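You operate a simulated robot arm through the tools that you are given. There is no shell and no other tool.

The job below is to be done with a simulated robot arm. You get a single attempt, and the scene is never put back.

JOB
Finish the half-done wrap and take the roll off its axle.
Fine: drag knob from hard to light, wind till the tubes are covered, open the sheet clip, drag to free, stand the roll on the bench between wrap stand and cradle. Set down upright: brown wrap roll.

The check looks at the end state, three seconds after you hand in, the way a careful person would. Anything else that was tipped, shoved, dropped, spilled or broken makes it a failure. Flat cloth is picked up by pressing the open fingertips on it (5 to 10 N) and closing them slowly along it; thin cloth reads only 2 to 8 mm in the jaws.

ROBOT AND FRAMES
A 7-joint arm with a fingered hand, fixed in place. Base frame: the origin is on the floor under the middle of its stand, x ahead of it, y to its left, z up; the work surface is at about z = 82. Units: cm, rad, N and s.
With the tool pointing down near the work surface it reaches from about 28 to 70 cm from the base axis. Its first joint turns from -1.204 to 3.002 rad. Payload 3.4 kg.
The tool frame sits at the grasp point between the pads (the TCP): z along the fingers, y along the line on which they close. The tips reach 2.5 cm beyond it. The gripper opens to 8.8 cm; its body begins 2.9 cm behind the TCP. The gripper is a hand of 5 fingers: y runs from the thumb to the fingers, the wrist lies at [-1.3, -9.7, -16.2] in the tool frame.
Orientation is that of the tool frame in the base frame, as [roll, pitch, yaw] about the fixed x, y, z axes, in that order (R = Rz(yaw) Ry(pitch) Rx(roll)). With the fingers straight down and the wrist toward the robot, the tool's x, y and z point along [0, 1, 0], [1, 0, 0] and [0, 0, -1] of the base frame.

CONTROLS
- The arm moves only by the tool nudge_tool. Its argument "series" is a list of rows, each a list of 6 numbers: the shift along the base's x, y, z in cm, then the turn, a rotation vector about the base's x, y, z in rad. In form: [[tx, ty, tz, wx, wy, wz], ...]. A call has 1 to 20 rows; each row is the pose to reach, as a shift and turn from the pose commanded when the call began. Rows are played at 5 a second. More than 5 cm and 0.15 rad between two rows, and nothing of the call is played. Where a pose cannot be reached the arm comes as near as it can. A force on the tool above 90 N (or 10 N above the force at the start of the call, whichever is more), or a blocked arm, ends the call early, and 0.2 s more pass. In this call time passes only in rows, and 0.2 s behind the last. The reply holds the time, the measured pose of the TCP, the force on the tool along the base axes, the opening and the grip force, in the units named above and with some noise, with the torque about the TCP (base axes, N m) and any sound that the robot's microphone picked up.
- Cameras (640 x 400 px; columns grow to the right, rows downward): "scene" is fixed at [40.26, 64.17, 163.45]; the picture's right is [-1.00, -0.02, 0.00], its down [-0.01, 0.47, -0.88] and it looks along [0.02, -0.88, -0.47] (base axes); focal length 348 px, centre (320, 200). "wrist" rides on the gripper at [5.9, -7.9, -10.5] in the tool frame; the picture's right is [-0.73, 0.32, -0.61], its down [-0.62, -0.68, 0.38] and it looks along [-0.29, 0.66, 0.70] (tool axes); focal length 234 px, centre (320, 200).
- snapshot(camera): a new picture of that camera. The clock stands still meanwhile.
- raise_lower(by): slides the trunk up (or, below 0, down) by that many cm; the arm rides with it, the base frame stays. It gives what a move gives, with no picture.
- curl_fingers(index, middle, ring, little, thumb_bend, thumb_turn): sets how far each is bent, from 0 (flat) to 100 (curled in); at 30 the hand is open as for a grip, at 70 the pads meet at the TCP. One left out holds its place. A second passes; each finger stops where it meets its share of the squeeze, and holds until it gets a number again. It is the only way to open and close the hand. It gives what a move gives, with no picture; readings hold the bend of each and the force on index, middle, ring, little, thumb and palm. thumb_turn goes from beside the hand (0) to across from the fingers (100), as for a grip.
- probe_pixels(camera, pixels): there is no depth. For up to 12 entries [column, row, z] of the newest picture of that camera ("zoom" is the newest enlarged one), the place [x, y] in the base frame at which the ray of that pixel passes the height z, good to about 0.3 cm, but the place of the scene camera against the robot may be out by one fixed shift of up to 1.8 cm in any direction. The clock stands still meanwhile.
- close_up(camera, box): a new picture of the part [left, top, right, bottom] of that camera's present view, enlarged. The clock stands still meanwhile.
- finish_job(): hands the job in; it is judged then, once.

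Leave the gripper open and the arm clear of the work at the hand-in unless told otherwise.

The tools are called by a JSON object that holds its "method" and its "body". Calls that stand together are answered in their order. nudge_tool: Moves the arm, as the interface text tells. Its arguments: {"type":"object","properties":{"series":{"type":"array","items":{"type":"array","items":{"type":"number"}}}},"required":["series"]} The other tools are called the same way: raise_lower (by) moves the trunk up or down; curl_fingers (index, middle, ring, little, thumb_bend, thumb_turn) moves the fingers one by one; snapshot (camera) takes a picture; probe_pixels (camera, pixels) gives the place at which the rays of pixels pass given heights; close_up (camera, box) takes an enlarged picture of a part of a camera's view; finish_job () hands the job in.

At the start:

```text
time_s: 0.0
tcp_pos: [36.54, -40.76, 114.2]
ee_rot: [-3.141, 0.001, 1.57]
force: [0.5, 0.0, 0.4]
wrist_torque: [0.01, -0.01, 0.0]
grip_width: 8.74
grasp_force: 0.0
shape: jaw
bend: [30.0, 30.0, 30.0, 30.0, 30.0, 98.0]
finger forces: [0.0, 0.1, 0.0, 0.0, 0.0, 0.0]
trunk travel left (down, up): [-67.5, 26.5]
```

scene: 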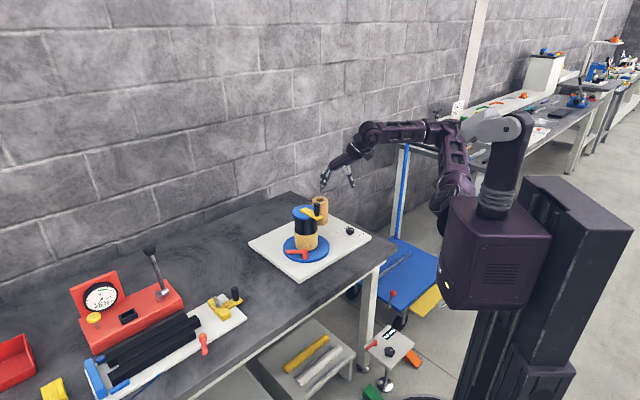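
wrist: 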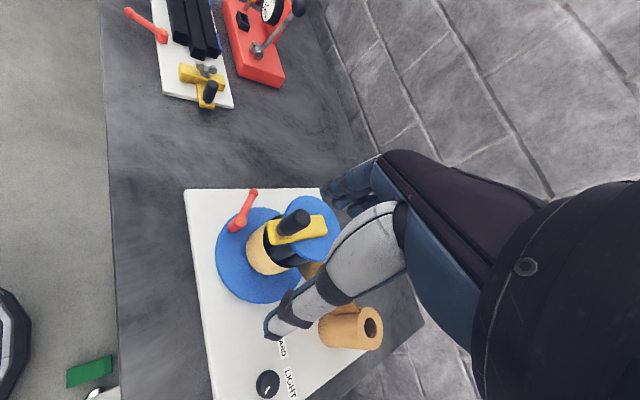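

I see the wrap stand (white base, blue turntable with tubes, yellow crank on top, brown roll beside it) around scene pixel (310, 240). The cradle seems to be the white tray with black tubes at the left. I will take close-ups of both before moving.

{"method": "close_up", "body": {"camera": "scene", "box": [240, 180, 380, 290]}}

{"method": "close_up", "body": {"camera": "wrist", "box": [170, 170, 410, 400]}}

{"method": "close_up", "body": {"camera": "scene", "box": [0, 230, 260, 400]}}

```text
3.64 times, centred on (310, 235) of scene
```

zoom: 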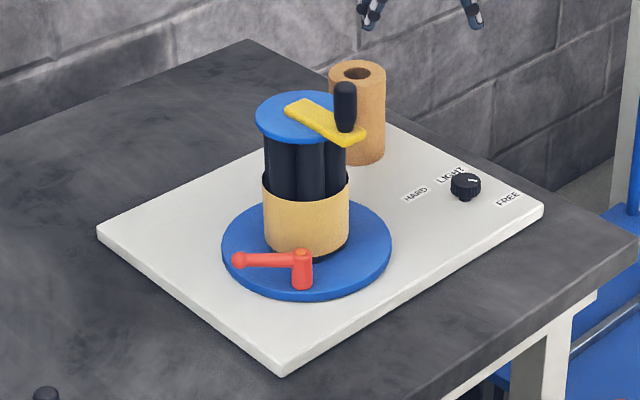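

```text
1.74 times, centred on (290, 285) of wrist
```

zoom: 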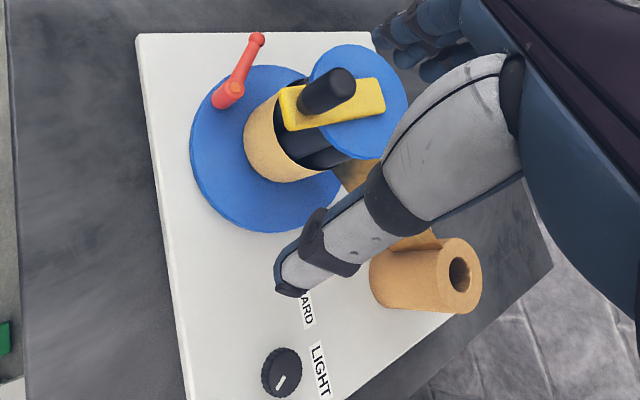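

```text
2.35 times, centred on (130, 315) of scene
```

zoom: 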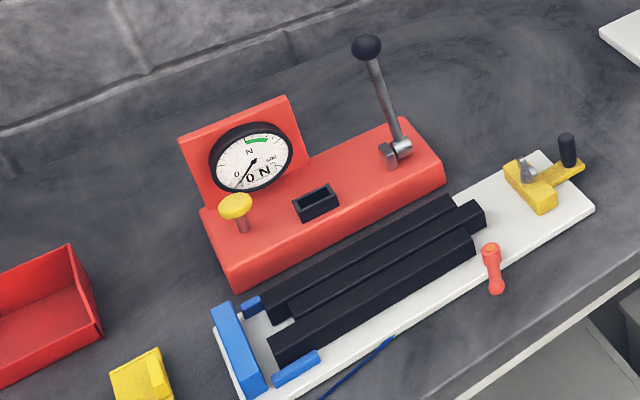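

Now a closer look at the knob and its labels, the crank, and the red lever. I'll also probe the first set of pixels in the full pictures.

{"method": "close_up", "body": {"camera": "scene", "box": [322, 215, 362, 240]}}

{"method": "close_up", "body": {"camera": "wrist", "box": [210, 320, 340, 400]}}

{"method": "close_up", "body": {"camera": "wrist", "box": [205, 180, 355, 310]}}

{"method": "probe_pixels", "body": {"camera": "wrist", "pixels": [[267, 384, 83.5], [267, 384, 86], [184, 189, 83], [320, 188, 83], [233, 225, 86], [254, 192, 86], [293, 222, 104], [371, 327, 95], [326, 335, 83], [258, 300, 84], [216, 255, 84]]}}

{"method": "probe_pixels", "body": {"camera": "scene", "pixels": [[350, 231, 84], [302, 281, 83], [249, 243, 83], [371, 238, 83], [304, 211, 100], [316, 208, 103], [320, 200, 95], [320, 224, 83], [305, 252, 84], [306, 254, 86]]}}

```text
16.00 times, centred on (342, 228) of scene
```

zoom: 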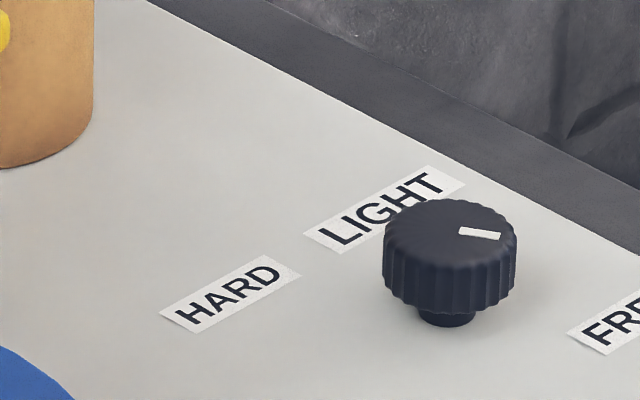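

```text
4.92 times, centred on (275, 360) of wrist
```

zoom: 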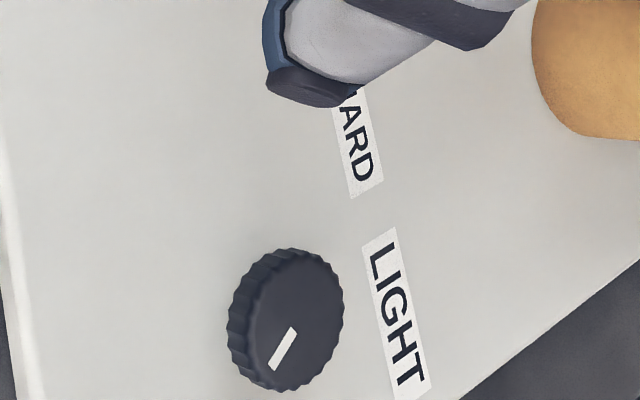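

```text
3.08 times, centred on (280, 245) of wrist
```

zoom: 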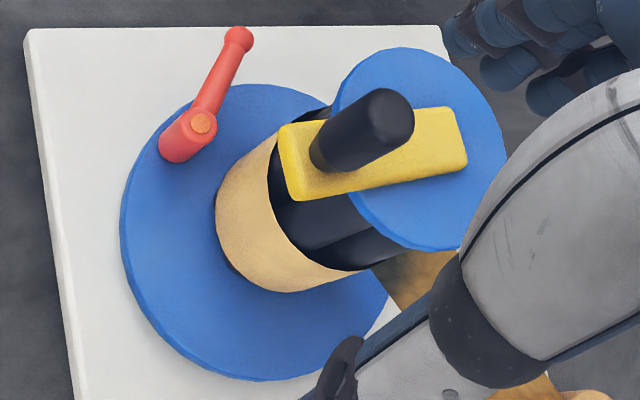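

```text
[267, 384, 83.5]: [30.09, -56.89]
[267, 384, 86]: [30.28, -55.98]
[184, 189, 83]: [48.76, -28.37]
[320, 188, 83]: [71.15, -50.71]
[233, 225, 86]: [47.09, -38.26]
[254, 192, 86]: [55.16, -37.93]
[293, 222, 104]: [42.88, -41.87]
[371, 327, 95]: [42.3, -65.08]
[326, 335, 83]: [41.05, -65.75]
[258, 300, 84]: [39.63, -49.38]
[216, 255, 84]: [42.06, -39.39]
```

```text
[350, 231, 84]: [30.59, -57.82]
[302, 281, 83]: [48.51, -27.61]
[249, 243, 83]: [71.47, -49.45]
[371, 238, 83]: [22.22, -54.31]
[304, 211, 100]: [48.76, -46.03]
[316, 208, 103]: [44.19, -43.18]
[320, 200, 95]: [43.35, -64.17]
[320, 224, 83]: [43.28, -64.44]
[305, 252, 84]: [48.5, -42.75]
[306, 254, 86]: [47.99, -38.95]
```

The drag knob's white mark seems to point toward base -x. I need to know the direction from the knob to each label, so I'll probe the labels and the mark in the scene view.

{"method": "close_up", "body": {"camera": "scene", "box": [326, 216, 374, 246]}}

{"method": "snapshot", "body": {"camera": "scene"}}

```text
13.33 times, centred on (350, 231) of scene
```

zoom: 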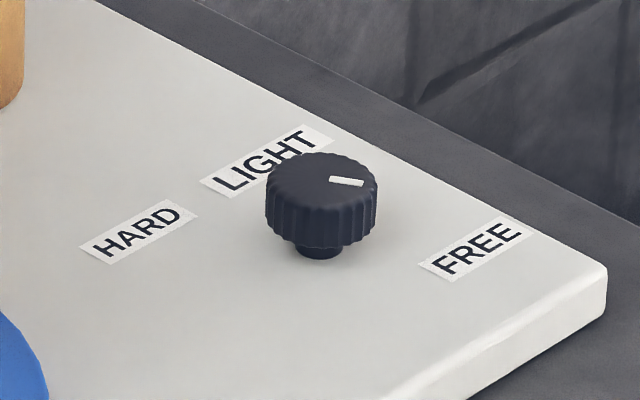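

```text
taken
```

scene: 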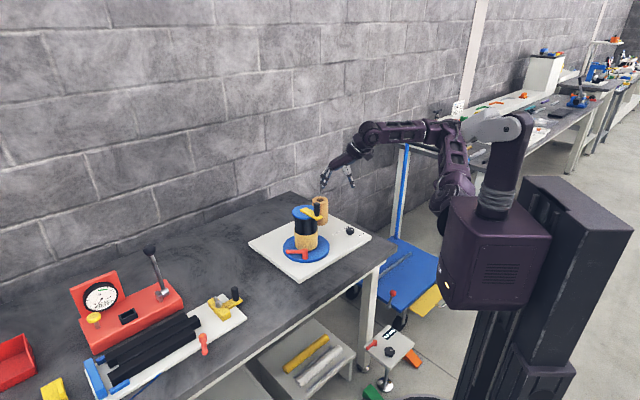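

{"method": "probe_pixels", "body": {"camera": "zoom", "pixels": [[137, 232, 83.5], [268, 162, 83.5], [475, 248, 83.5], [320, 250, 83.5], [321, 180, 86.5], [330, 179, 86.5], [363, 183, 86.5], [266, 195, 86.5], [376, 195, 86.5], [320, 153, 86.5], [320, 208, 86.5], [605, 268, 83.5]]}}

```text
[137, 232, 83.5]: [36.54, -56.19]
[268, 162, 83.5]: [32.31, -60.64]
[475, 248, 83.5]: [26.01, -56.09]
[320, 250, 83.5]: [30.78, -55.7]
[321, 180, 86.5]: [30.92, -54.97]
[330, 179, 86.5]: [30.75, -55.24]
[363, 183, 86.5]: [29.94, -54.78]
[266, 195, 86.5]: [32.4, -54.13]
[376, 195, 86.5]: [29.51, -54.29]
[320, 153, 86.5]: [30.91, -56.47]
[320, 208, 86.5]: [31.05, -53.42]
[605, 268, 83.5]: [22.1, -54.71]
```

The mark appears to point toward FREE (base -x), not HARD, so I need a closer look. I'll move the hand to the side and turn it -0.8 rad about z, staying above z = 114, so the wrist camera sees the knob, roll and tower without obstruction.

{"method": "nudge_tool", "body": {"series": [[-1.5, -1.5, 1, 0, 0, -0.13], [-3.5, -3.7, 2, 0, 0, -0.27], [-5.5, -5.9, 3, 0, 0, -0.4], [-7.5, -8, 3, 0, 0, -0.54], [-9, -9.6, 3, 0, 0, -0.67], [-10.5, -11.2, 3, 0, 0, -0.8]]}}

{"method": "snapshot", "body": {"camera": "wrist"}}

```text
time_s: 1.4
tcp_pos: [25.82, -51.98, 117.42]
ee_rot: [-3.141, 0.0, 0.769]
force: [-0.5, 0.3, 0.8]
wrist_torque: [0.01, 0.01, -0.02]
grip_width: 8.78
grasp_force: 0.1
shape: jaw
bend: [30.0, 30.0, 30.0, 30.0, 30.0, 98.0]
finger forces: [0.1, 0.0, 0.0, 0.0, 0.0, 0.1]
trunk travel left (down, up): [-67.5, 26.5]
```

```text
taken
```

wrist: 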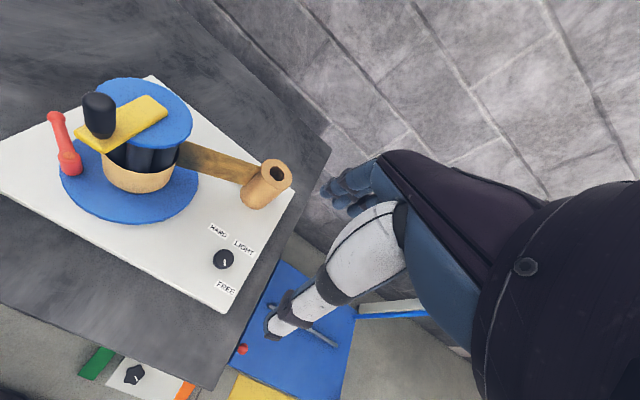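

The arm reached the pose and the whole stand is visible. I'll zoom on the knob near (224, 260), then on the tower and sheet.

{"method": "close_up", "body": {"camera": "wrist", "box": [184, 215, 280, 305]}}

{"method": "close_up", "body": {"camera": "wrist", "box": [30, 70, 310, 245]}}

```text
4.44 times, centred on (232, 260) of wrist
```

zoom: 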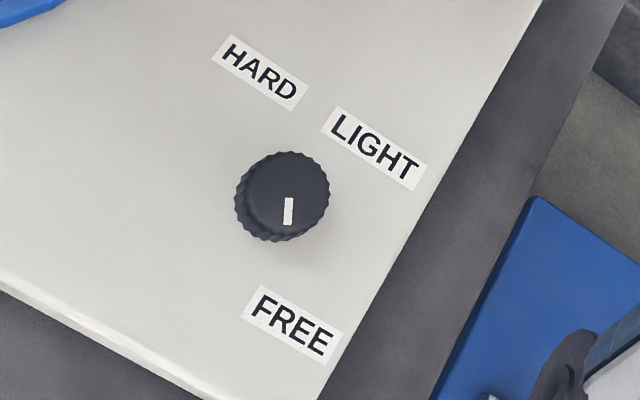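

```text
2.29 times, centred on (170, 158) of wrist
```

zoom: 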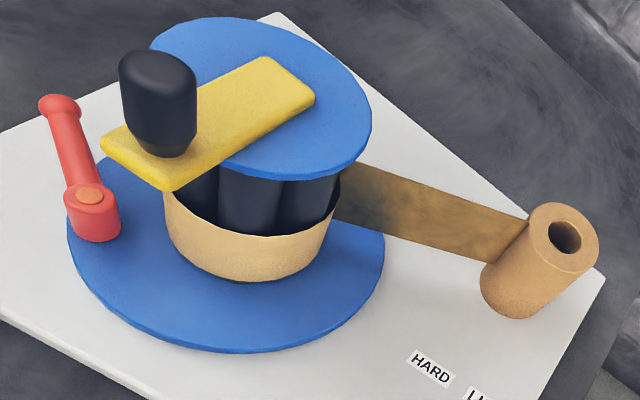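

The knob's mark at zoom (288, 211) points straight at FREE, so it reads FREE now and not HARD. The crank is a yellow arm carrying a vertical black handle, and the sheet runs from the brown roll to the tubes. I'll probe the geometry in this newest tower zoom.

{"method": "probe_pixels", "body": {"camera": "zoom", "pixels": [[66, 230, 84.5], [384, 255, 84.5], [230, 352, 84.5], [155, 65, 105.4], [165, 148, 100], [372, 125, 99], [150, 45, 99], [255, 17, 99], [300, 180, 99], [564, 237, 95], [515, 300, 84], [90, 195, 89]]}}

{"method": "probe_pixels", "body": {"camera": "wrist", "pixels": [[224, 257, 86], [224, 264, 83.5], [225, 288, 83], [244, 248, 83], [218, 230, 83], [70, 163, 89], [55, 116, 89], [295, 188, 83], [225, 312, 83]]}}

```text
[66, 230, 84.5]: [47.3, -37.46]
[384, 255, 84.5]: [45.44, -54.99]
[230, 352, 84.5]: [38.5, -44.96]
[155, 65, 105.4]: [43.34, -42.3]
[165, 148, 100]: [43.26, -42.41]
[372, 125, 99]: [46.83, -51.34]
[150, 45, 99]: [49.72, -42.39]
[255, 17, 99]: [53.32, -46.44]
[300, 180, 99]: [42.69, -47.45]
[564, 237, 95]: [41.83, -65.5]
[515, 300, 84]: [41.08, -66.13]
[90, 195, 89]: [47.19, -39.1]
```

```text
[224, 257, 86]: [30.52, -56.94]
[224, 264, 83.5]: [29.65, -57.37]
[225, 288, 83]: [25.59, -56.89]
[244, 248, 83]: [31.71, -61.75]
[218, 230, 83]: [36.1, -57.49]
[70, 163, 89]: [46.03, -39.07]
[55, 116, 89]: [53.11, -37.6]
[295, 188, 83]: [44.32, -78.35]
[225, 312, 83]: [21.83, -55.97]
```

The geometry so far:
- Crank handle: about (43.3, -42.35), z 100 to 105.4.
- Tower axis: about (48, -46.7).
- Roll: about (41.9, -65.4), top z about 95.
- Knob: about (30.3, -57), top z about 86.

Next I'll look at the hand from the scene camera to see how its fingers spread, and zoom on the gap between stand and cradle.

{"method": "close_up", "body": {"camera": "scene", "box": [300, 130, 400, 240]}}

{"method": "close_up", "body": {"camera": "scene", "box": [190, 230, 330, 340]}}

{"method": "probe_pixels", "body": {"camera": "scene", "pixels": [[247, 317, 83], [218, 290, 83], [182, 298, 83], [245, 285, 82], [260, 300, 82], [230, 265, 82], [388, 255, 82], [295, 193, 82], [230, 400, 82]]}}

```text
3.64 times, centred on (350, 185) of scene
```

zoom: 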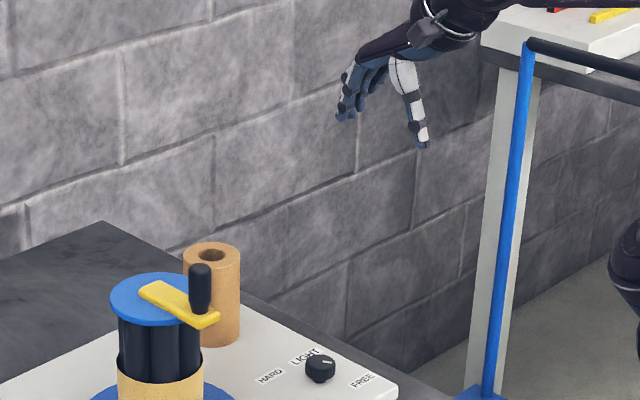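

```text
3.64 times, centred on (260, 285) of scene
```

zoom: 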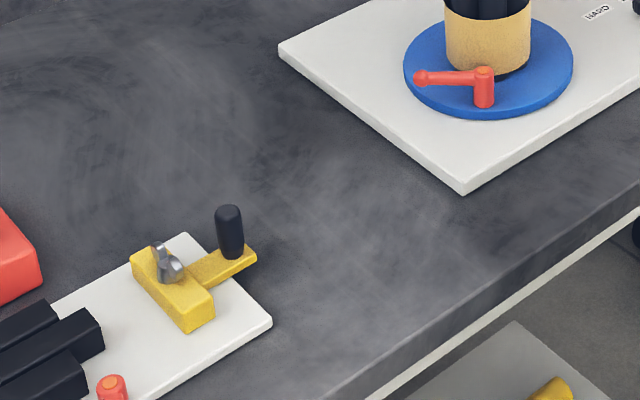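

```text
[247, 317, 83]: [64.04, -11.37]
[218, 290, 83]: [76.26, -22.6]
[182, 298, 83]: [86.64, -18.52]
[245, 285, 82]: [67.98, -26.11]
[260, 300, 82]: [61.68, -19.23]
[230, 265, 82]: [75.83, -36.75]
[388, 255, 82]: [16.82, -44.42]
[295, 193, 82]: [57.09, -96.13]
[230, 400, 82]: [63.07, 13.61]
```

Hand and gap are clear: the cradle's near corners are about (64, -11) and (76, -22.6), and the stand's facing edge runs from (48.7, -28.3) to (71, -50.6). A good roll spot is about (63, -27.5). First comes the knob, so I'll move above it at about (30.4, -56.4), turn the hand to yaw 0 and look.

{"method": "nudge_tool", "body": {"series": [[0.8, -0.8, -2, 0, 0, -0.13], [1.6, -1.5, -4, 0, 0, -0.26], [2.4, -2.3, -6, 0, 0, -0.39], [3.2, -3.0, -8.5, 0, 0, -0.52], [4.0, -3.8, -11, 0, 0, -0.65], [4.6, -4.4, -13.4, 0, 0, -0.77]]}}

{"method": "snapshot", "body": {"camera": "wrist"}}

{"method": "close_up", "body": {"camera": "scene", "box": [270, 140, 400, 250]}}

```text
time_s: 2.8
tcp_pos: [30.77, -56.34, 103.5]
ee_rot: [-3.141, 0.0, -0.002]
force: [0.0, 0.5, -0.1]
wrist_torque: [0.01, 0.01, 0.02]
grip_width: 8.77
grasp_force: 0.1
shape: jaw
bend: [30.0, 30.0, 30.0, 30.0, 30.0, 98.0]
finger forces: [0.0, 0.0, 0.0, 0.0, 0.1, 0.0]
trunk travel left (down, up): [-67.5, 26.5]
```

```text
taken
```

wrist: 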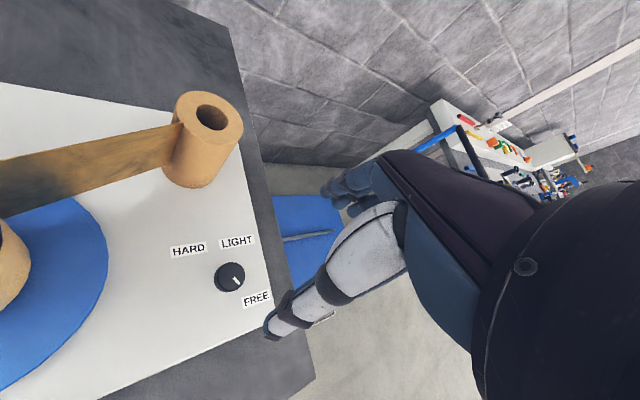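

```text
3.64 times, centred on (335, 195) of scene
```

zoom: 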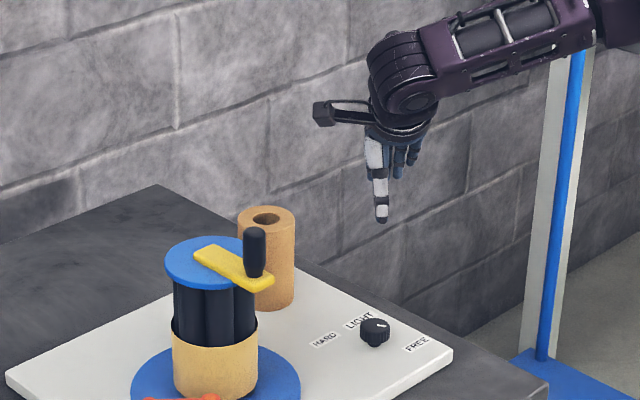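

The hand is above the knob; the wrist camera sees the knob at (231, 277) with its mark toward FREE. I'll zoom and probe it to get its centre and check the mark.

{"method": "close_up", "body": {"camera": "wrist", "box": [165, 225, 285, 315]}}

{"method": "probe_pixels", "body": {"camera": "wrist", "pixels": [[231, 276, 86.2], [231, 276, 85.5], [188, 250, 83], [237, 241, 83], [257, 299, 83], [210, 116, 95], [190, 185, 83]]}}

```text
4.44 times, centred on (225, 270) of wrist
```

zoom: 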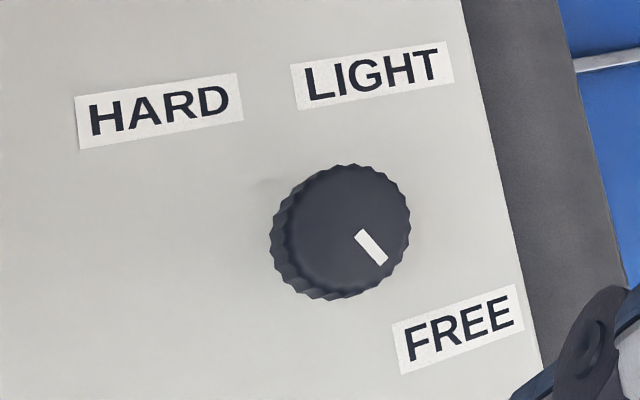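

```text
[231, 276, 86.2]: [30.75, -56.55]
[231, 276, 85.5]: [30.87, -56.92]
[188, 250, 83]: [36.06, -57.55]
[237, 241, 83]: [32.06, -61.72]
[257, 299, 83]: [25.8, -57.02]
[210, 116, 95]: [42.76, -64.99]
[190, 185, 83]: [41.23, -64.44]
```

The mark clearly points at FREE, and LIGHT is about +100° counter-clockwise from there. The TCP sits over the knob at (30.75, -56.55), so I'll go straight down with the hand open until the pads are level with the knob.

{"method": "nudge_tool", "body": {"series": [[0, -0.1, -3, 0, 0, 0], [0, -0.2, -6, 0, 0, 0], [0, -0.2, -9, 0, 0, 0], [0, -0.2, -12, 0, 0, 0], [0, -0.2, -14, 0, 0, 0], [0, -0.2, -15.5, 0, 0, 0], [0, -0.2, -16.2, 0, 0, 0], [0, -0.2, -16.8, 0, 0, 0]]}}

{"method": "snapshot", "body": {"camera": "wrist"}}

{"method": "close_up", "body": {"camera": "scene", "box": [310, 180, 390, 250]}}

```text
time_s: 4.6
tcp_pos: [30.51, -56.34, 87.02]
ee_rot: [3.141, 0.002, 0.001]
force: [0.4, -0.5, -0.4]
wrist_torque: [0.01, 0.0, 0.02]
grip_width: 8.78
grasp_force: 0.1
shape: jaw
bend: [30.0, 30.0, 30.0, 30.0, 30.0, 98.0]
finger forces: [0.1, 0.0, 0.1, 0.0, 0.0, 0.0]
trunk travel left (down, up): [-67.5, 26.5]
```

```text
taken
```

wrist: 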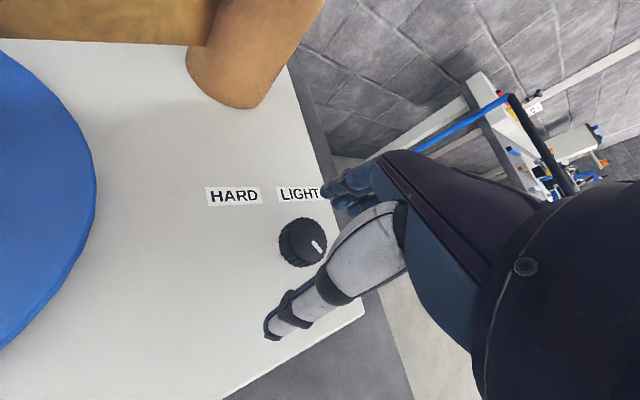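

```text
5.71 times, centred on (350, 215) of scene
```

zoom: 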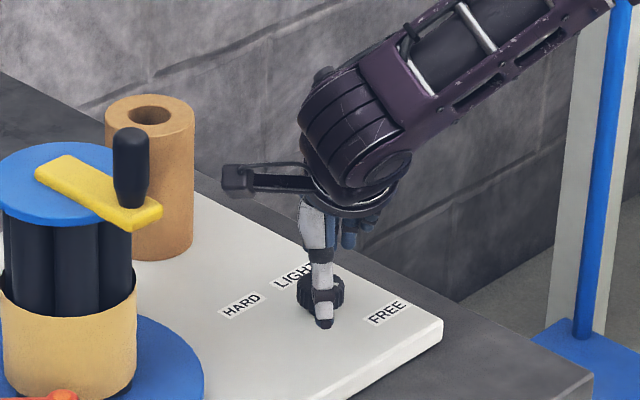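

The fingers straddle the knob without contact. I'll probe the knob centre in this nearer view to refine the centring.

{"method": "close_up", "body": {"camera": "wrist", "box": [250, 170, 370, 280]}}

{"method": "probe_pixels", "body": {"camera": "wrist", "pixels": [[303, 241, 86.2], [303, 241, 86.8], [280, 241, 85.5], [325, 241, 86.2], [302, 219, 86.2], [302, 267, 83.2]]}}

```text
3.64 times, centred on (310, 225) of wrist
```

zoom: 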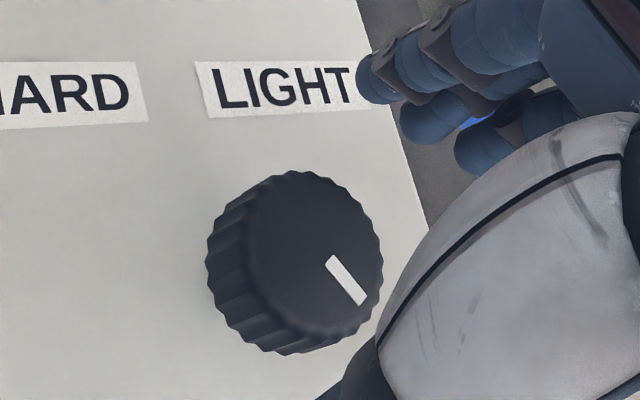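

```text
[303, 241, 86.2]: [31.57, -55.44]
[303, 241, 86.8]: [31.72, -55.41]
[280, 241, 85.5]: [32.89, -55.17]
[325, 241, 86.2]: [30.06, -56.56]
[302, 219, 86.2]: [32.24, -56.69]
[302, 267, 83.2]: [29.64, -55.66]
```

The knob centre is about (30.9, -56.5), within 0.3 cm of the TCP, with its top at about z 85.6. I'll shift +0.25 in x, lower 0.8 cm with the force watched, then close partway.

{"method": "nudge_tool", "body": {"series": [[0.2, 0, -0.3, 0, 0, 0], [0.25, 0, -0.6, 0, 0, 0], [0.25, 0, -0.9, 0, 0, 0]]}}

{"method": "curl_fingers", "body": {"index": 48, "middle": 48, "ring": 48, "little": 48, "thumb_bend": 48}}

{"method": "close_up", "body": {"camera": "scene", "box": [320, 195, 380, 245]}}

{"method": "snapshot", "body": {"camera": "wrist"}}

```text
time_s: 5.4
tcp_pos: [30.82, -56.46, 86.11]
ee_rot: [3.141, -0.002, 0.001]
force: [-1.1, -0.6, -0.7]
wrist_torque: [-0.01, 0.0, 0.0]
grip_width: 8.79
grasp_force: 0.0
shape: jaw
bend: [30.0, 30.0, 30.0, 30.0, 30.0, 98.0]
finger forces: [0.0, 0.0, 0.0, 0.0, 0.1, 0.0]
trunk travel left (down, up): [-67.5, 26.5]
```

```text
time_s: 6.4
tcp_pos: [30.7, -56.44, 86.14]
ee_rot: [-3.141, 0.001, 0.001]
force: [-0.1, -0.3, -1.1]
wrist_torque: [-0.04, 0.0, 0.02]
grip_width: 4.69
grasp_force: 0.1
shape: fingers
bend: [48.0, 48.0, 48.0, 48.0, 48.0, 98.0]
finger forces: [0.0, 0.0, 0.0, 0.0, 0.2, 0.0]
trunk travel left (down, up): [-67.5, 26.5]
```

```text
8.00 times, centred on (350, 220) of scene
```

zoom: 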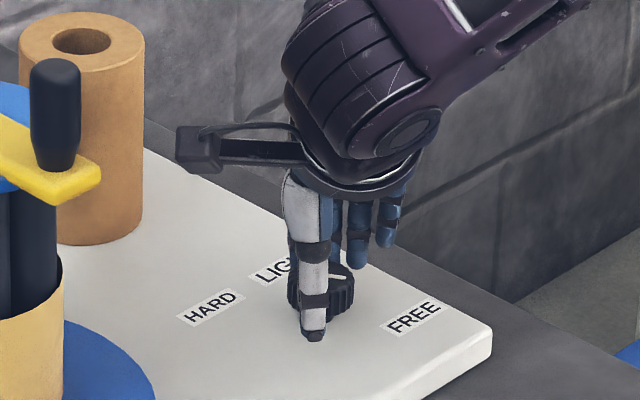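

```text
taken
```

wrist: 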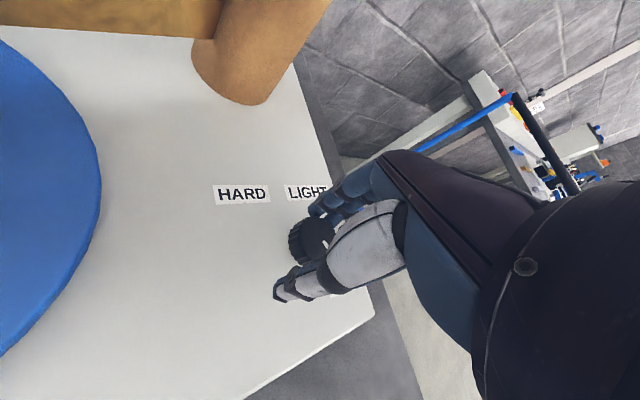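

The thumb is just in front of the knob and the fingers behind it, with no contact force yet (4.7 cm gap). I'll close further until the pads meet the knob.

{"method": "curl_fingers", "body": {"index": 60, "middle": 60, "ring": 60, "little": 60, "thumb_bend": 60}}

{"method": "close_up", "body": {"camera": "wrist", "box": [250, 170, 370, 320]}}

```text
time_s: 7.4
tcp_pos: [30.87, -56.6, 86.22]
ee_rot: [-3.141, 0.0, 0.001]
force: [0.6, -9.8, 2.6]
wrist_torque: [-0.25, -0.01, 0.04]
grip_width: 2.68
grasp_force: 4.3
shape: fingers
bend: [54.0, 54.0, 60.0, 60.0, 60.0, 98.0]
finger forces: [4.1, 5.4, 0.1, 0.1, 0.0, 0.0]
trunk travel left (down, up): [-67.5, 26.5]
```

```text
2.67 times, centred on (310, 245) of wrist
```

zoom: 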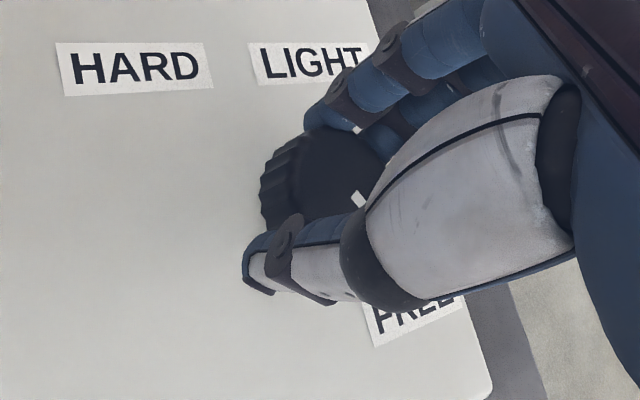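

Index and middle touch the knob (4 to 5 N) but the thumb does not yet. I'll bend the thumb further to oppose them.

{"method": "curl_fingers", "body": {"thumb_bend": 72}}

{"method": "close_up", "body": {"camera": "wrist", "box": [250, 170, 370, 320]}}

```text
time_s: 8.4
tcp_pos: [30.81, -56.63, 86.09]
ee_rot: [-3.141, 0.0, 0.001]
force: [-0.9, -6.7, 2.4]
wrist_torque: [-0.17, 0.04, 0.03]
grip_width: 2.11
grasp_force: 6.8
shape: fingers
bend: [53.0, 53.0, 60.0, 60.0, 67.0, 97.0]
finger forces: [4.3, 5.4, 0.0, 0.0, 3.7, 0.0]
trunk travel left (down, up): [-67.5, 26.5]
```

```text
2.67 times, centred on (310, 245) of wrist
```

zoom: 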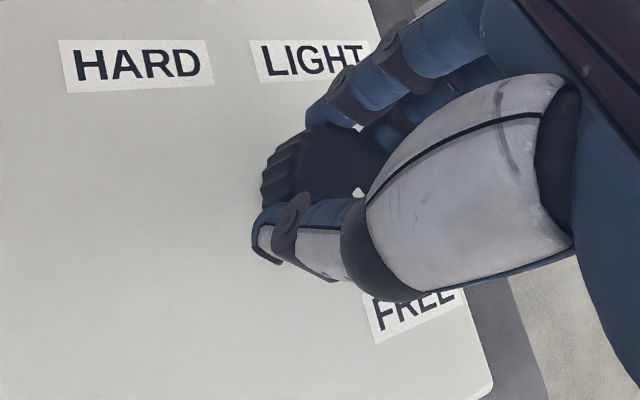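

The knob is now held by thumb (3.7 N), index (4.3 N) and middle (5.4 N). I'll turn it counter-clockwise (+z) in small steps, first 0.3 rad, to see whether it follows.

{"method": "nudge_tool", "body": {"series": [[0, -0.05, 0, 0, 0, 0.08], [0, -0.1, 0, 0, 0, 0.16], [0, -0.1, 0, 0, 0, 0.24], [0, -0.1, 0, 0, 0, 0.32]]}}

{"method": "close_up", "body": {"camera": "wrist", "box": [250, 170, 370, 320]}}

```text
time_s: 9.4
tcp_pos: [30.61, -56.77, 86.06]
ee_rot: [3.14, 0.001, 0.321]
force: [-5.4, -2.7, 1.6]
wrist_torque: [-0.13, 0.11, -0.16]
grip_width: 1.98
grasp_force: 7.9
shape: fingers
bend: [54.0, 55.0, 60.0, 60.0, 67.0, 96.0]
finger forces: [2.8, 6.5, 0.0, 0.0, 5.3, 0.0]
trunk travel left (down, up): [-67.5, 26.5]
```

```text
2.67 times, centred on (310, 245) of wrist
```

zoom: 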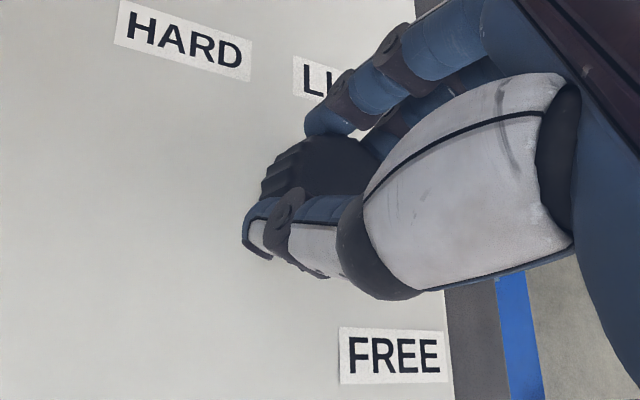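

The torque about z is only -0.16 N m, and the mark is hidden by the thumb. I'll turn on to about +0.95 rad in total, then check.

{"method": "nudge_tool", "body": {"series": [[0.05, 0, 0, 0, 0, 0.08], [0.1, 0, 0, 0, 0, 0.16], [0.1, 0, 0, 0, 0, 0.24], [0.1, 0, 0, 0, 0, 0.32], [0.1, 0, 0, 0, 0, 0.4], [0.1, 0, 0, 0, 0, 0.48], [0.1, 0, 0, 0, 0, 0.56], [0.1, 0, 0, 0, 0, 0.64]]}}

{"method": "close_up", "body": {"camera": "wrist", "box": [250, 170, 370, 320]}}

{"method": "close_up", "body": {"camera": "scene", "box": [320, 195, 380, 245]}}

```text
time_s: 11.2
tcp_pos: [30.84, -56.75, 85.95]
ee_rot: [-3.14, 0.002, 0.963]
force: [2.4, 2.9, 0.0]
wrist_torque: [0.01, 0.01, -0.04]
grip_width: 1.15
grasp_force: 4.0
shape: fingers
bend: [59.0, 57.0, 60.0, 60.0, 70.0, 94.0]
finger forces: [0.2, 2.6, 0.0, 0.0, 5.9, 0.0]
trunk travel left (down, up): [-67.5, 26.5]
```

```text
2.67 times, centred on (310, 245) of wrist
```

zoom: 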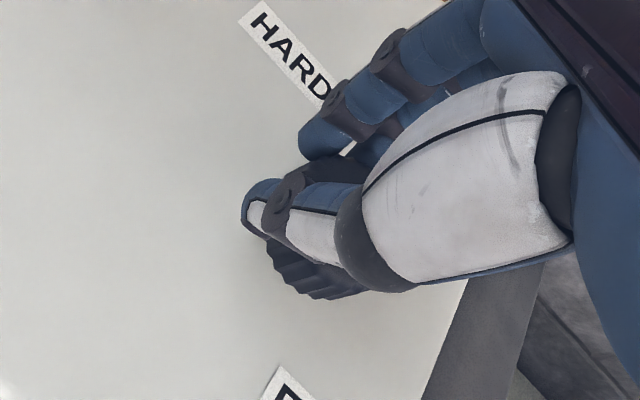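

```text
8.00 times, centred on (350, 220) of scene
```

zoom: 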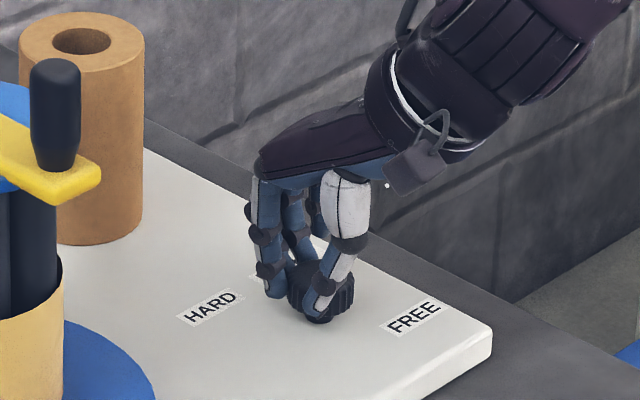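

The pads slipped off-centre: the opening fell to 1.15 cm and the knob now sits more on the thumb side. I'll open the hand and rise to see how far the knob turned.

{"method": "curl_fingers", "body": {"index": 30, "middle": 30, "ring": 30, "little": 30, "thumb_bend": 30}}

{"method": "close_up", "body": {"camera": "wrist", "box": [250, 150, 370, 320]}}

{"method": "close_up", "body": {"camera": "scene", "box": [320, 195, 380, 245]}}

```text
time_s: 12.2
tcp_pos: [30.92, -56.68, 86.03]
ee_rot: [-3.141, 0.001, 0.958]
force: [-0.2, 0.5, 0.6]
wrist_torque: [0.02, -0.03, 0.02]
grip_width: 8.44
grasp_force: 0.0
shape: fingers
bend: [30.0, 30.0, 30.0, 30.0, 30.0, 97.0]
finger forces: [0.0, 0.0, 0.0, 0.0, 0.1, 0.0]
trunk travel left (down, up): [-67.5, 26.5]
```

```text
2.35 times, centred on (310, 235) of wrist
```

zoom: 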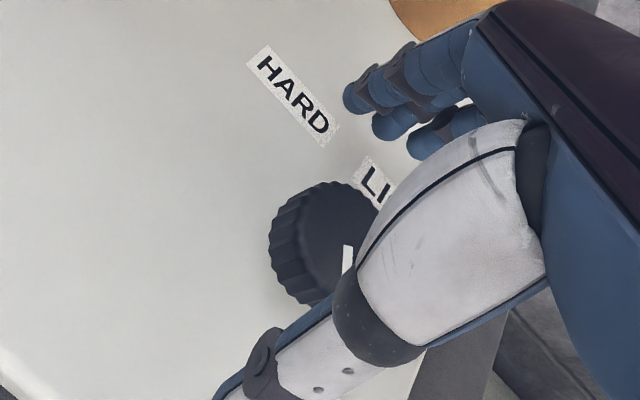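

```text
8.00 times, centred on (350, 220) of scene
```

zoom: 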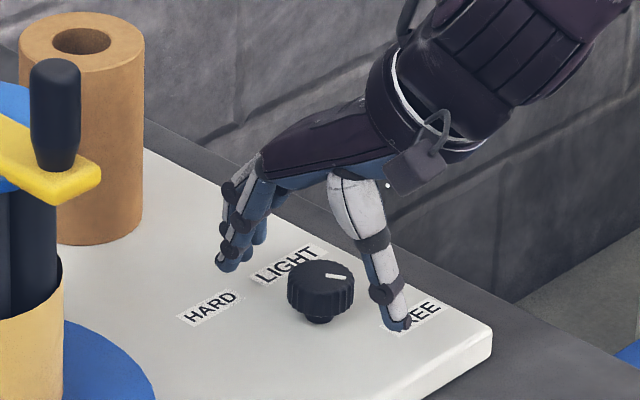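

The knob's mark in the scene zoom at (335, 277) still points about the same way, so the grip slipped. I need the true knob centre, so I'll probe it again from this new hand angle at several heights.

{"method": "close_up", "body": {"camera": "wrist", "box": [270, 190, 350, 290]}}

{"method": "probe_pixels", "body": {"camera": "wrist", "pixels": [[312, 252, 86], [312, 252, 85], [312, 252, 84.5]]}}

```text
4.00 times, centred on (310, 240) of wrist
```

zoom: 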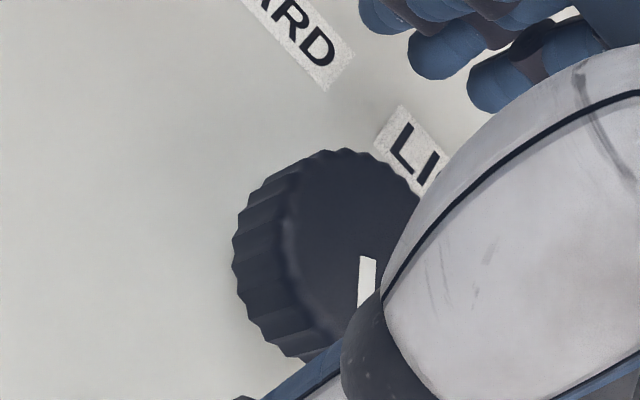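

```text
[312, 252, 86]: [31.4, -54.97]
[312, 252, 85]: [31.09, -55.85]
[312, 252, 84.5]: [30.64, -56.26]
```

I'll probe this newest zoom directly at the top-face centre, about (355, 250), and at its rim points.

{"method": "probe_pixels", "body": {"camera": "zoom", "pixels": [[355, 250, 86], [355, 250, 85.4], [345, 150, 86], [290, 240, 86], [235, 240, 84], [425, 200, 86], [367, 258, 86], [360, 305, 86], [285, 355, 84]]}}

```text
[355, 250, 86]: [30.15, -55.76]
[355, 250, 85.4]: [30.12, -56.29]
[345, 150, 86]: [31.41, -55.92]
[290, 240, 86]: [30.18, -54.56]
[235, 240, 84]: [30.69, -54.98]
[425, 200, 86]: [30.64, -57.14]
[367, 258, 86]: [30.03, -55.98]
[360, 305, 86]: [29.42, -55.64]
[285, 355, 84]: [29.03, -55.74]
```

From all views together, the knob top is at only about z 85.0 with its centre near (30.6, -57.0). My pads were slightly too high and off to one side. I'll rise 3 cm, turn back to yaw -0.2, and come down re-centred and lower at z 85.6.

{"method": "nudge_tool", "body": {"series": [[0, 0, 2, 0, 0, 0], [0, 0, 3, 0, 0, -0.14], [0, -0.1, 3, 0, 0, -0.28], [-0.1, -0.1, 3, 0, 0, -0.42], [-0.2, -0.2, 3, 0, 0, -0.56], [-0.2, -0.2, 3, 0, 0, -0.7], [-0.3, -0.3, 3, 0, 0, -0.84], [-0.3, -0.3, 3, 0, 0, -0.98], [-0.3, -0.3, 3, 0, 0, -1.12], [-0.3, -0.3, 3, 0, 0, -1.16]]}}

{"method": "close_up", "body": {"camera": "wrist", "box": [220, 170, 380, 330]}}

{"method": "close_up", "body": {"camera": "scene", "box": [325, 200, 373, 242]}}

```text
time_s: 14.4
tcp_pos: [30.68, -57.04, 89.07]
ee_rot: [3.141, 0.003, -0.201]
force: [-0.4, 0.5, 0.2]
wrist_torque: [0.02, -0.01, -0.01]
grip_width: 8.47
grasp_force: 0.1
shape: fingers
bend: [30.0, 30.0, 30.0, 30.0, 30.0, 97.0]
finger forces: [0.0, 0.1, 0.1, 0.0, 0.1, 0.1]
trunk travel left (down, up): [-67.5, 26.5]
```

```text
2.50 times, centred on (300, 250) of wrist
```

zoom: 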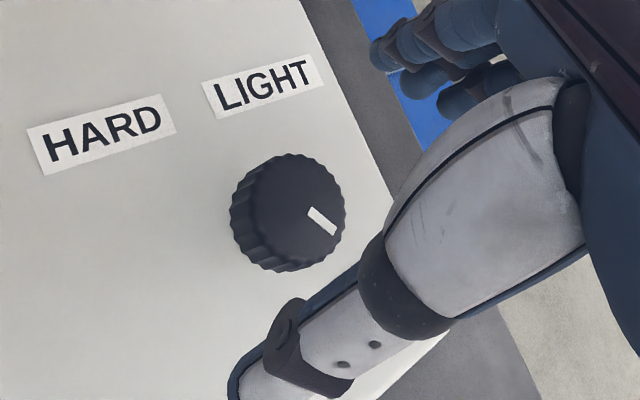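

```text
9.52 times, centred on (349, 221) of scene
```

zoom: 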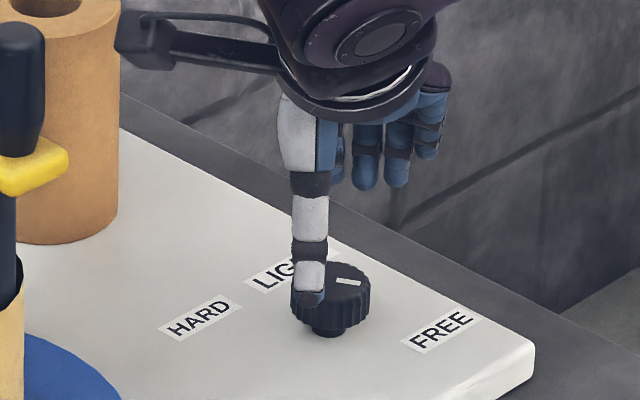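

The mark direction is unchanged, so the knob is still at FREE. I'll probe the knob centre at z 85 in the wrist zoom from this pose.

{"method": "close_up", "body": {"camera": "wrist", "box": [260, 190, 340, 270]}}

{"method": "probe_pixels", "body": {"camera": "zoom", "pixels": [[320, 175, 85], [330, 180, 85]]}}

```text
5.00 times, centred on (300, 230) of wrist
```

zoom: 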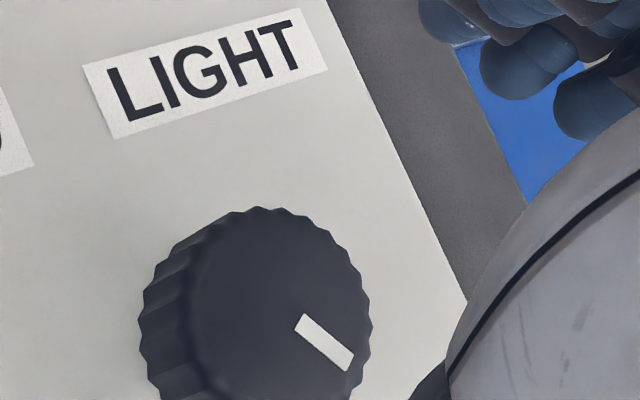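

```text
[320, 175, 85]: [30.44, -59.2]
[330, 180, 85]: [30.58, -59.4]
```

{"method": "probe_pixels", "body": {"camera": "zoom", "pixels": [[279, 304, 85], [279, 304, 85.5], [279, 304, 86], [372, 315, 85], [262, 207, 85], [140, 330, 84]]}}

```text
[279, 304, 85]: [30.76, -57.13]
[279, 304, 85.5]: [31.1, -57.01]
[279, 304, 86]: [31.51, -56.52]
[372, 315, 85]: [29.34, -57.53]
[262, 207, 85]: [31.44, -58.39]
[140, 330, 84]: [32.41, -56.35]
```

The knob centre reads (30.75, -57.1) with its top at z 85. I'll lower to z about 85.7 at that centre and close all the fingers with a firm command.

{"method": "nudge_tool", "body": {"series": [[0.05, -0.1, -1.5, 0, 0, 0], [0.05, -0.15, -2.5, 0, 0, 0], [0.05, -0.15, -3.0, 0, 0, 0], [0.05, -0.15, -3.4, 0, 0, 0]]}}

{"method": "curl_fingers", "body": {"index": 60, "middle": 60, "ring": 50, "little": 40, "thumb_bend": 60}}

{"method": "close_up", "body": {"camera": "wrist", "box": [250, 170, 370, 320]}}

{"method": "close_up", "body": {"camera": "scene", "box": [325, 200, 373, 242]}}

```text
time_s: 15.4
tcp_pos: [30.66, -57.19, 85.74]
ee_rot: [3.141, 0.0, -0.201]
force: [0.1, -0.3, -0.6]
wrist_torque: [0.0, -0.02, 0.03]
grip_width: 8.44
grasp_force: 0.0
shape: fingers
bend: [30.0, 30.0, 30.0, 30.0, 30.0, 97.0]
finger forces: [0.1, 0.1, 0.0, 0.1, 0.1, 0.0]
trunk travel left (down, up): [-67.5, 26.5]
```

```text
time_s: 16.4
tcp_pos: [30.57, -57.14, 85.75]
ee_rot: [-3.14, 0.0, -0.199]
force: [-1.2, -2.8, -0.2]
wrist_torque: [-0.05, 0.03, 0.04]
grip_width: 2.57
grasp_force: 2.6
shape: fingers
bend: [57.0, 57.0, 50.0, 40.0, 58.0, 97.0]
finger forces: [2.0, 2.4, 0.1, 0.1, 1.1, 0.0]
trunk travel left (down, up): [-67.5, 26.5]
```

```text
2.67 times, centred on (310, 245) of wrist
```

zoom: 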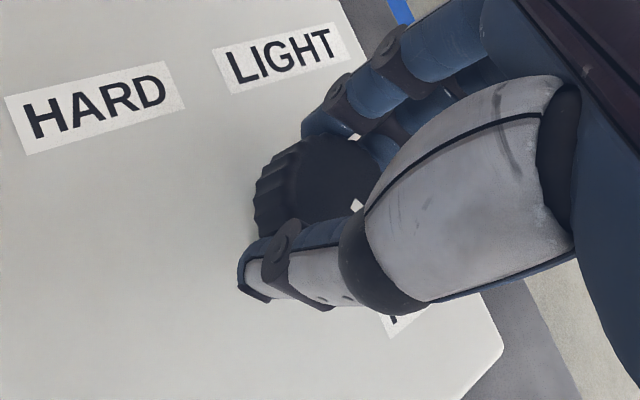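

```text
9.52 times, centred on (349, 221) of scene
```

zoom: 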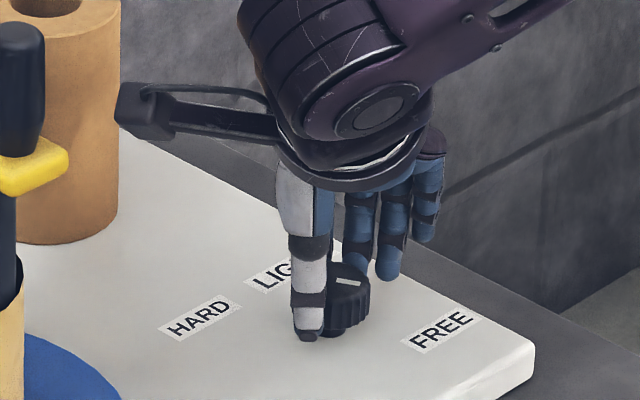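

The grip is now symmetric (fingers 57, thumb 58), but the thumb sits about 1 cm to +x of the knob's middle. I'll loosen, shift -0.4 in x, then squeeze harder.

{"method": "curl_fingers", "body": {"index": 50, "middle": 50, "thumb_bend": 50}}

{"method": "nudge_tool", "body": {"series": [[-0.2, 0, 0, 0, 0, 0], [-0.4, 0, -0.1, 0, 0, 0]]}}

{"method": "curl_fingers", "body": {"index": 80, "middle": 80, "thumb_bend": 80}}

{"method": "close_up", "body": {"camera": "scene", "box": [325, 200, 373, 242]}}

```text
time_s: 17.4
tcp_pos: [30.64, -57.18, 85.89]
ee_rot: [3.141, -0.001, -0.2]
force: [-0.7, 0.5, 0.8]
wrist_torque: [-0.01, 0.0, -0.04]
grip_width: 4.07
grasp_force: 0.1
shape: fingers
bend: [50.0, 50.0, 50.0, 40.0, 50.0, 97.0]
finger forces: [0.0, 0.0, 0.0, 0.0, 0.0, 0.0]
trunk travel left (down, up): [-67.5, 26.5]
```

```text
time_s: 18.0
tcp_pos: [30.19, -57.17, 85.65]
ee_rot: [3.141, 0.001, -0.2]
force: [-0.2, 0.5, 0.7]
wrist_torque: [0.0, -0.02, 0.0]
grip_width: 4.11
grasp_force: 0.1
shape: fingers
bend: [50.0, 50.0, 50.0, 40.0, 50.0, 97.0]
finger forces: [0.1, 0.1, 0.1, 0.1, 0.0, 0.0]
trunk travel left (down, up): [-67.5, 26.5]
```

```text
time_s: 19.0
tcp_pos: [30.04, -57.38, 85.57]
ee_rot: [-3.141, 0.001, -0.201]
force: [-6.3, -8.3, -0.7]
wrist_torque: [-0.11, 0.08, -0.03]
grip_width: 2.45
grasp_force: 13.7
shape: fingers
bend: [58.0, 63.0, 50.0, 40.0, 60.0, 96.0]
finger forces: [10.0, 8.8, 0.1, 0.1, 9.6, 0.0]
trunk travel left (down, up): [-67.5, 26.5]
```

```text
9.52 times, centred on (349, 221) of scene
```

zoom: 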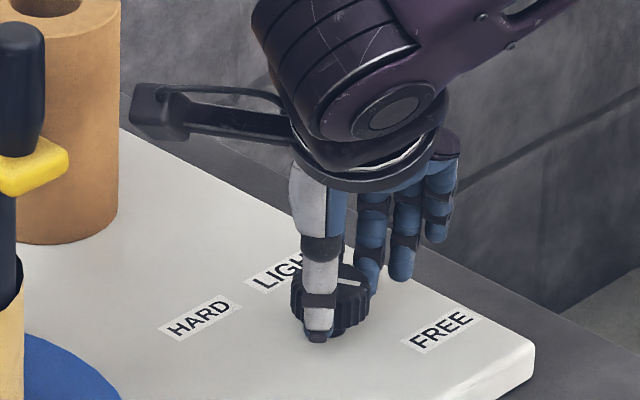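

The grip is now about 10 N per contact. I'll turn +0.5 rad about the knob's centre, compensating for the TCP being 0.5 cm off it.

{"method": "nudge_tool", "body": {"series": [[0.01, -0.05, 0, 0, 0, 0.1], [0.02, -0.1, 0, 0, 0, 0.2], [0.04, -0.15, 0, 0, 0, 0.3], [0.06, -0.19, 0, 0, 0, 0.4], [0.085, -0.23, 0, 0, 0, 0.5]]}}

{"method": "close_up", "body": {"camera": "scene", "box": [325, 200, 373, 242]}}

{"method": "close_up", "body": {"camera": "wrist", "box": [250, 170, 370, 320]}}

```text
time_s: 20.2
tcp_pos: [29.92, -57.63, 85.65]
ee_rot: [-3.141, 0.0, 0.3]
force: [-16.2, -8.0, 0.1]
wrist_torque: [-0.1, 0.27, -0.34]
grip_width: 2.42
grasp_force: 21.3
shape: fingers
bend: [57.0, 66.0, 50.0, 40.0, 62.0, 92.0]
finger forces: [8.4, 22.8, 0.0, 0.0, 11.6, 0.0]
trunk travel left (down, up): [-67.5, 26.5]
```

```text
9.52 times, centred on (349, 221) of scene
```

zoom: 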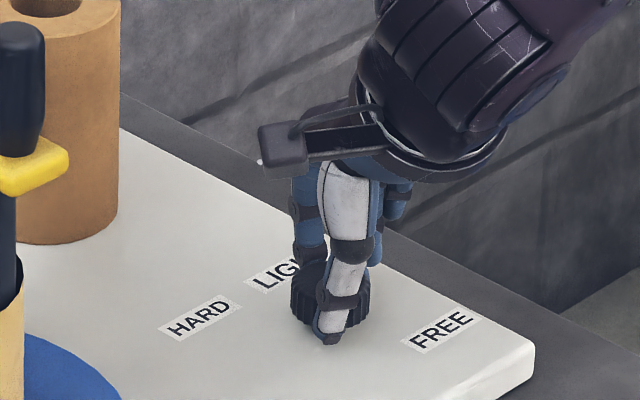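

```text
2.67 times, centred on (310, 245) of wrist
```

zoom: 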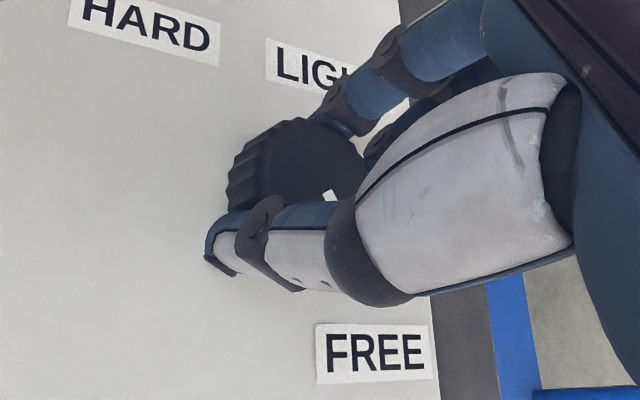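

The mark at wrist zoom (330, 197) kept its place relative to the hand, so the knob is turning with it. The side force is 16 N toward -x, so I'll continue turning while easing the hand slightly toward -x and -y.

{"method": "nudge_tool", "body": {"series": [[-0.15, -0.1, 0, 0, 0, 0.08], [-0.25, -0.2, 0, 0, 0, 0.17], [-0.25, -0.25, 0, 0, 0, 0.26], [-0.22, -0.28, 0, 0, 0, 0.35], [-0.2, -0.3, 0, 0, 0, 0.44], [-0.18, -0.33, 0, 0, 0, 0.53]]}}

{"method": "close_up", "body": {"camera": "wrist", "box": [250, 170, 370, 320]}}

{"method": "close_up", "body": {"camera": "scene", "box": [325, 200, 373, 242]}}

```text
time_s: 21.6
tcp_pos: [30.1, -58.04, 85.47]
ee_rot: [3.141, -0.001, 0.832]
force: [-6.4, -7.5, -4.3]
wrist_torque: [-0.34, 0.17, -0.47]
grip_width: 2.16
grasp_force: 25.8
shape: fingers
bend: [59.0, 71.0, 50.0, 40.0, 64.0, 87.0]
finger forces: [11.5, 19.3, 0.0, 0.1, 20.2, 0.0]
trunk travel left (down, up): [-67.5, 26.5]
```

```text
2.67 times, centred on (310, 245) of wrist
```

zoom: 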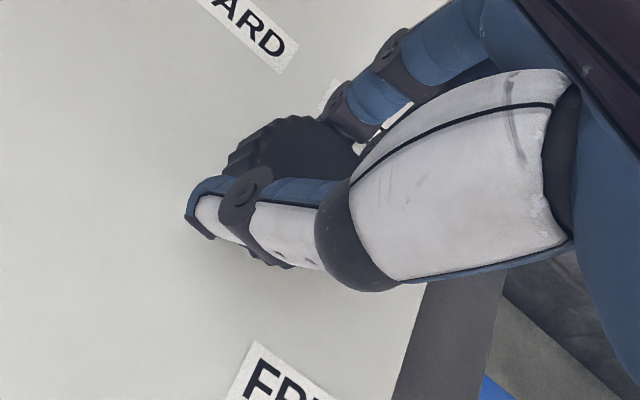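

```text
9.52 times, centred on (349, 221) of scene
```

zoom: 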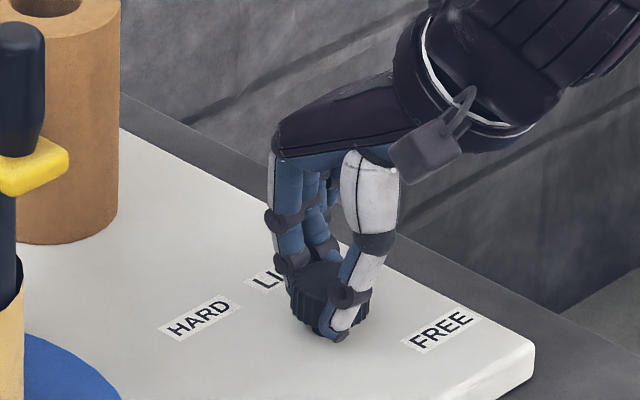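

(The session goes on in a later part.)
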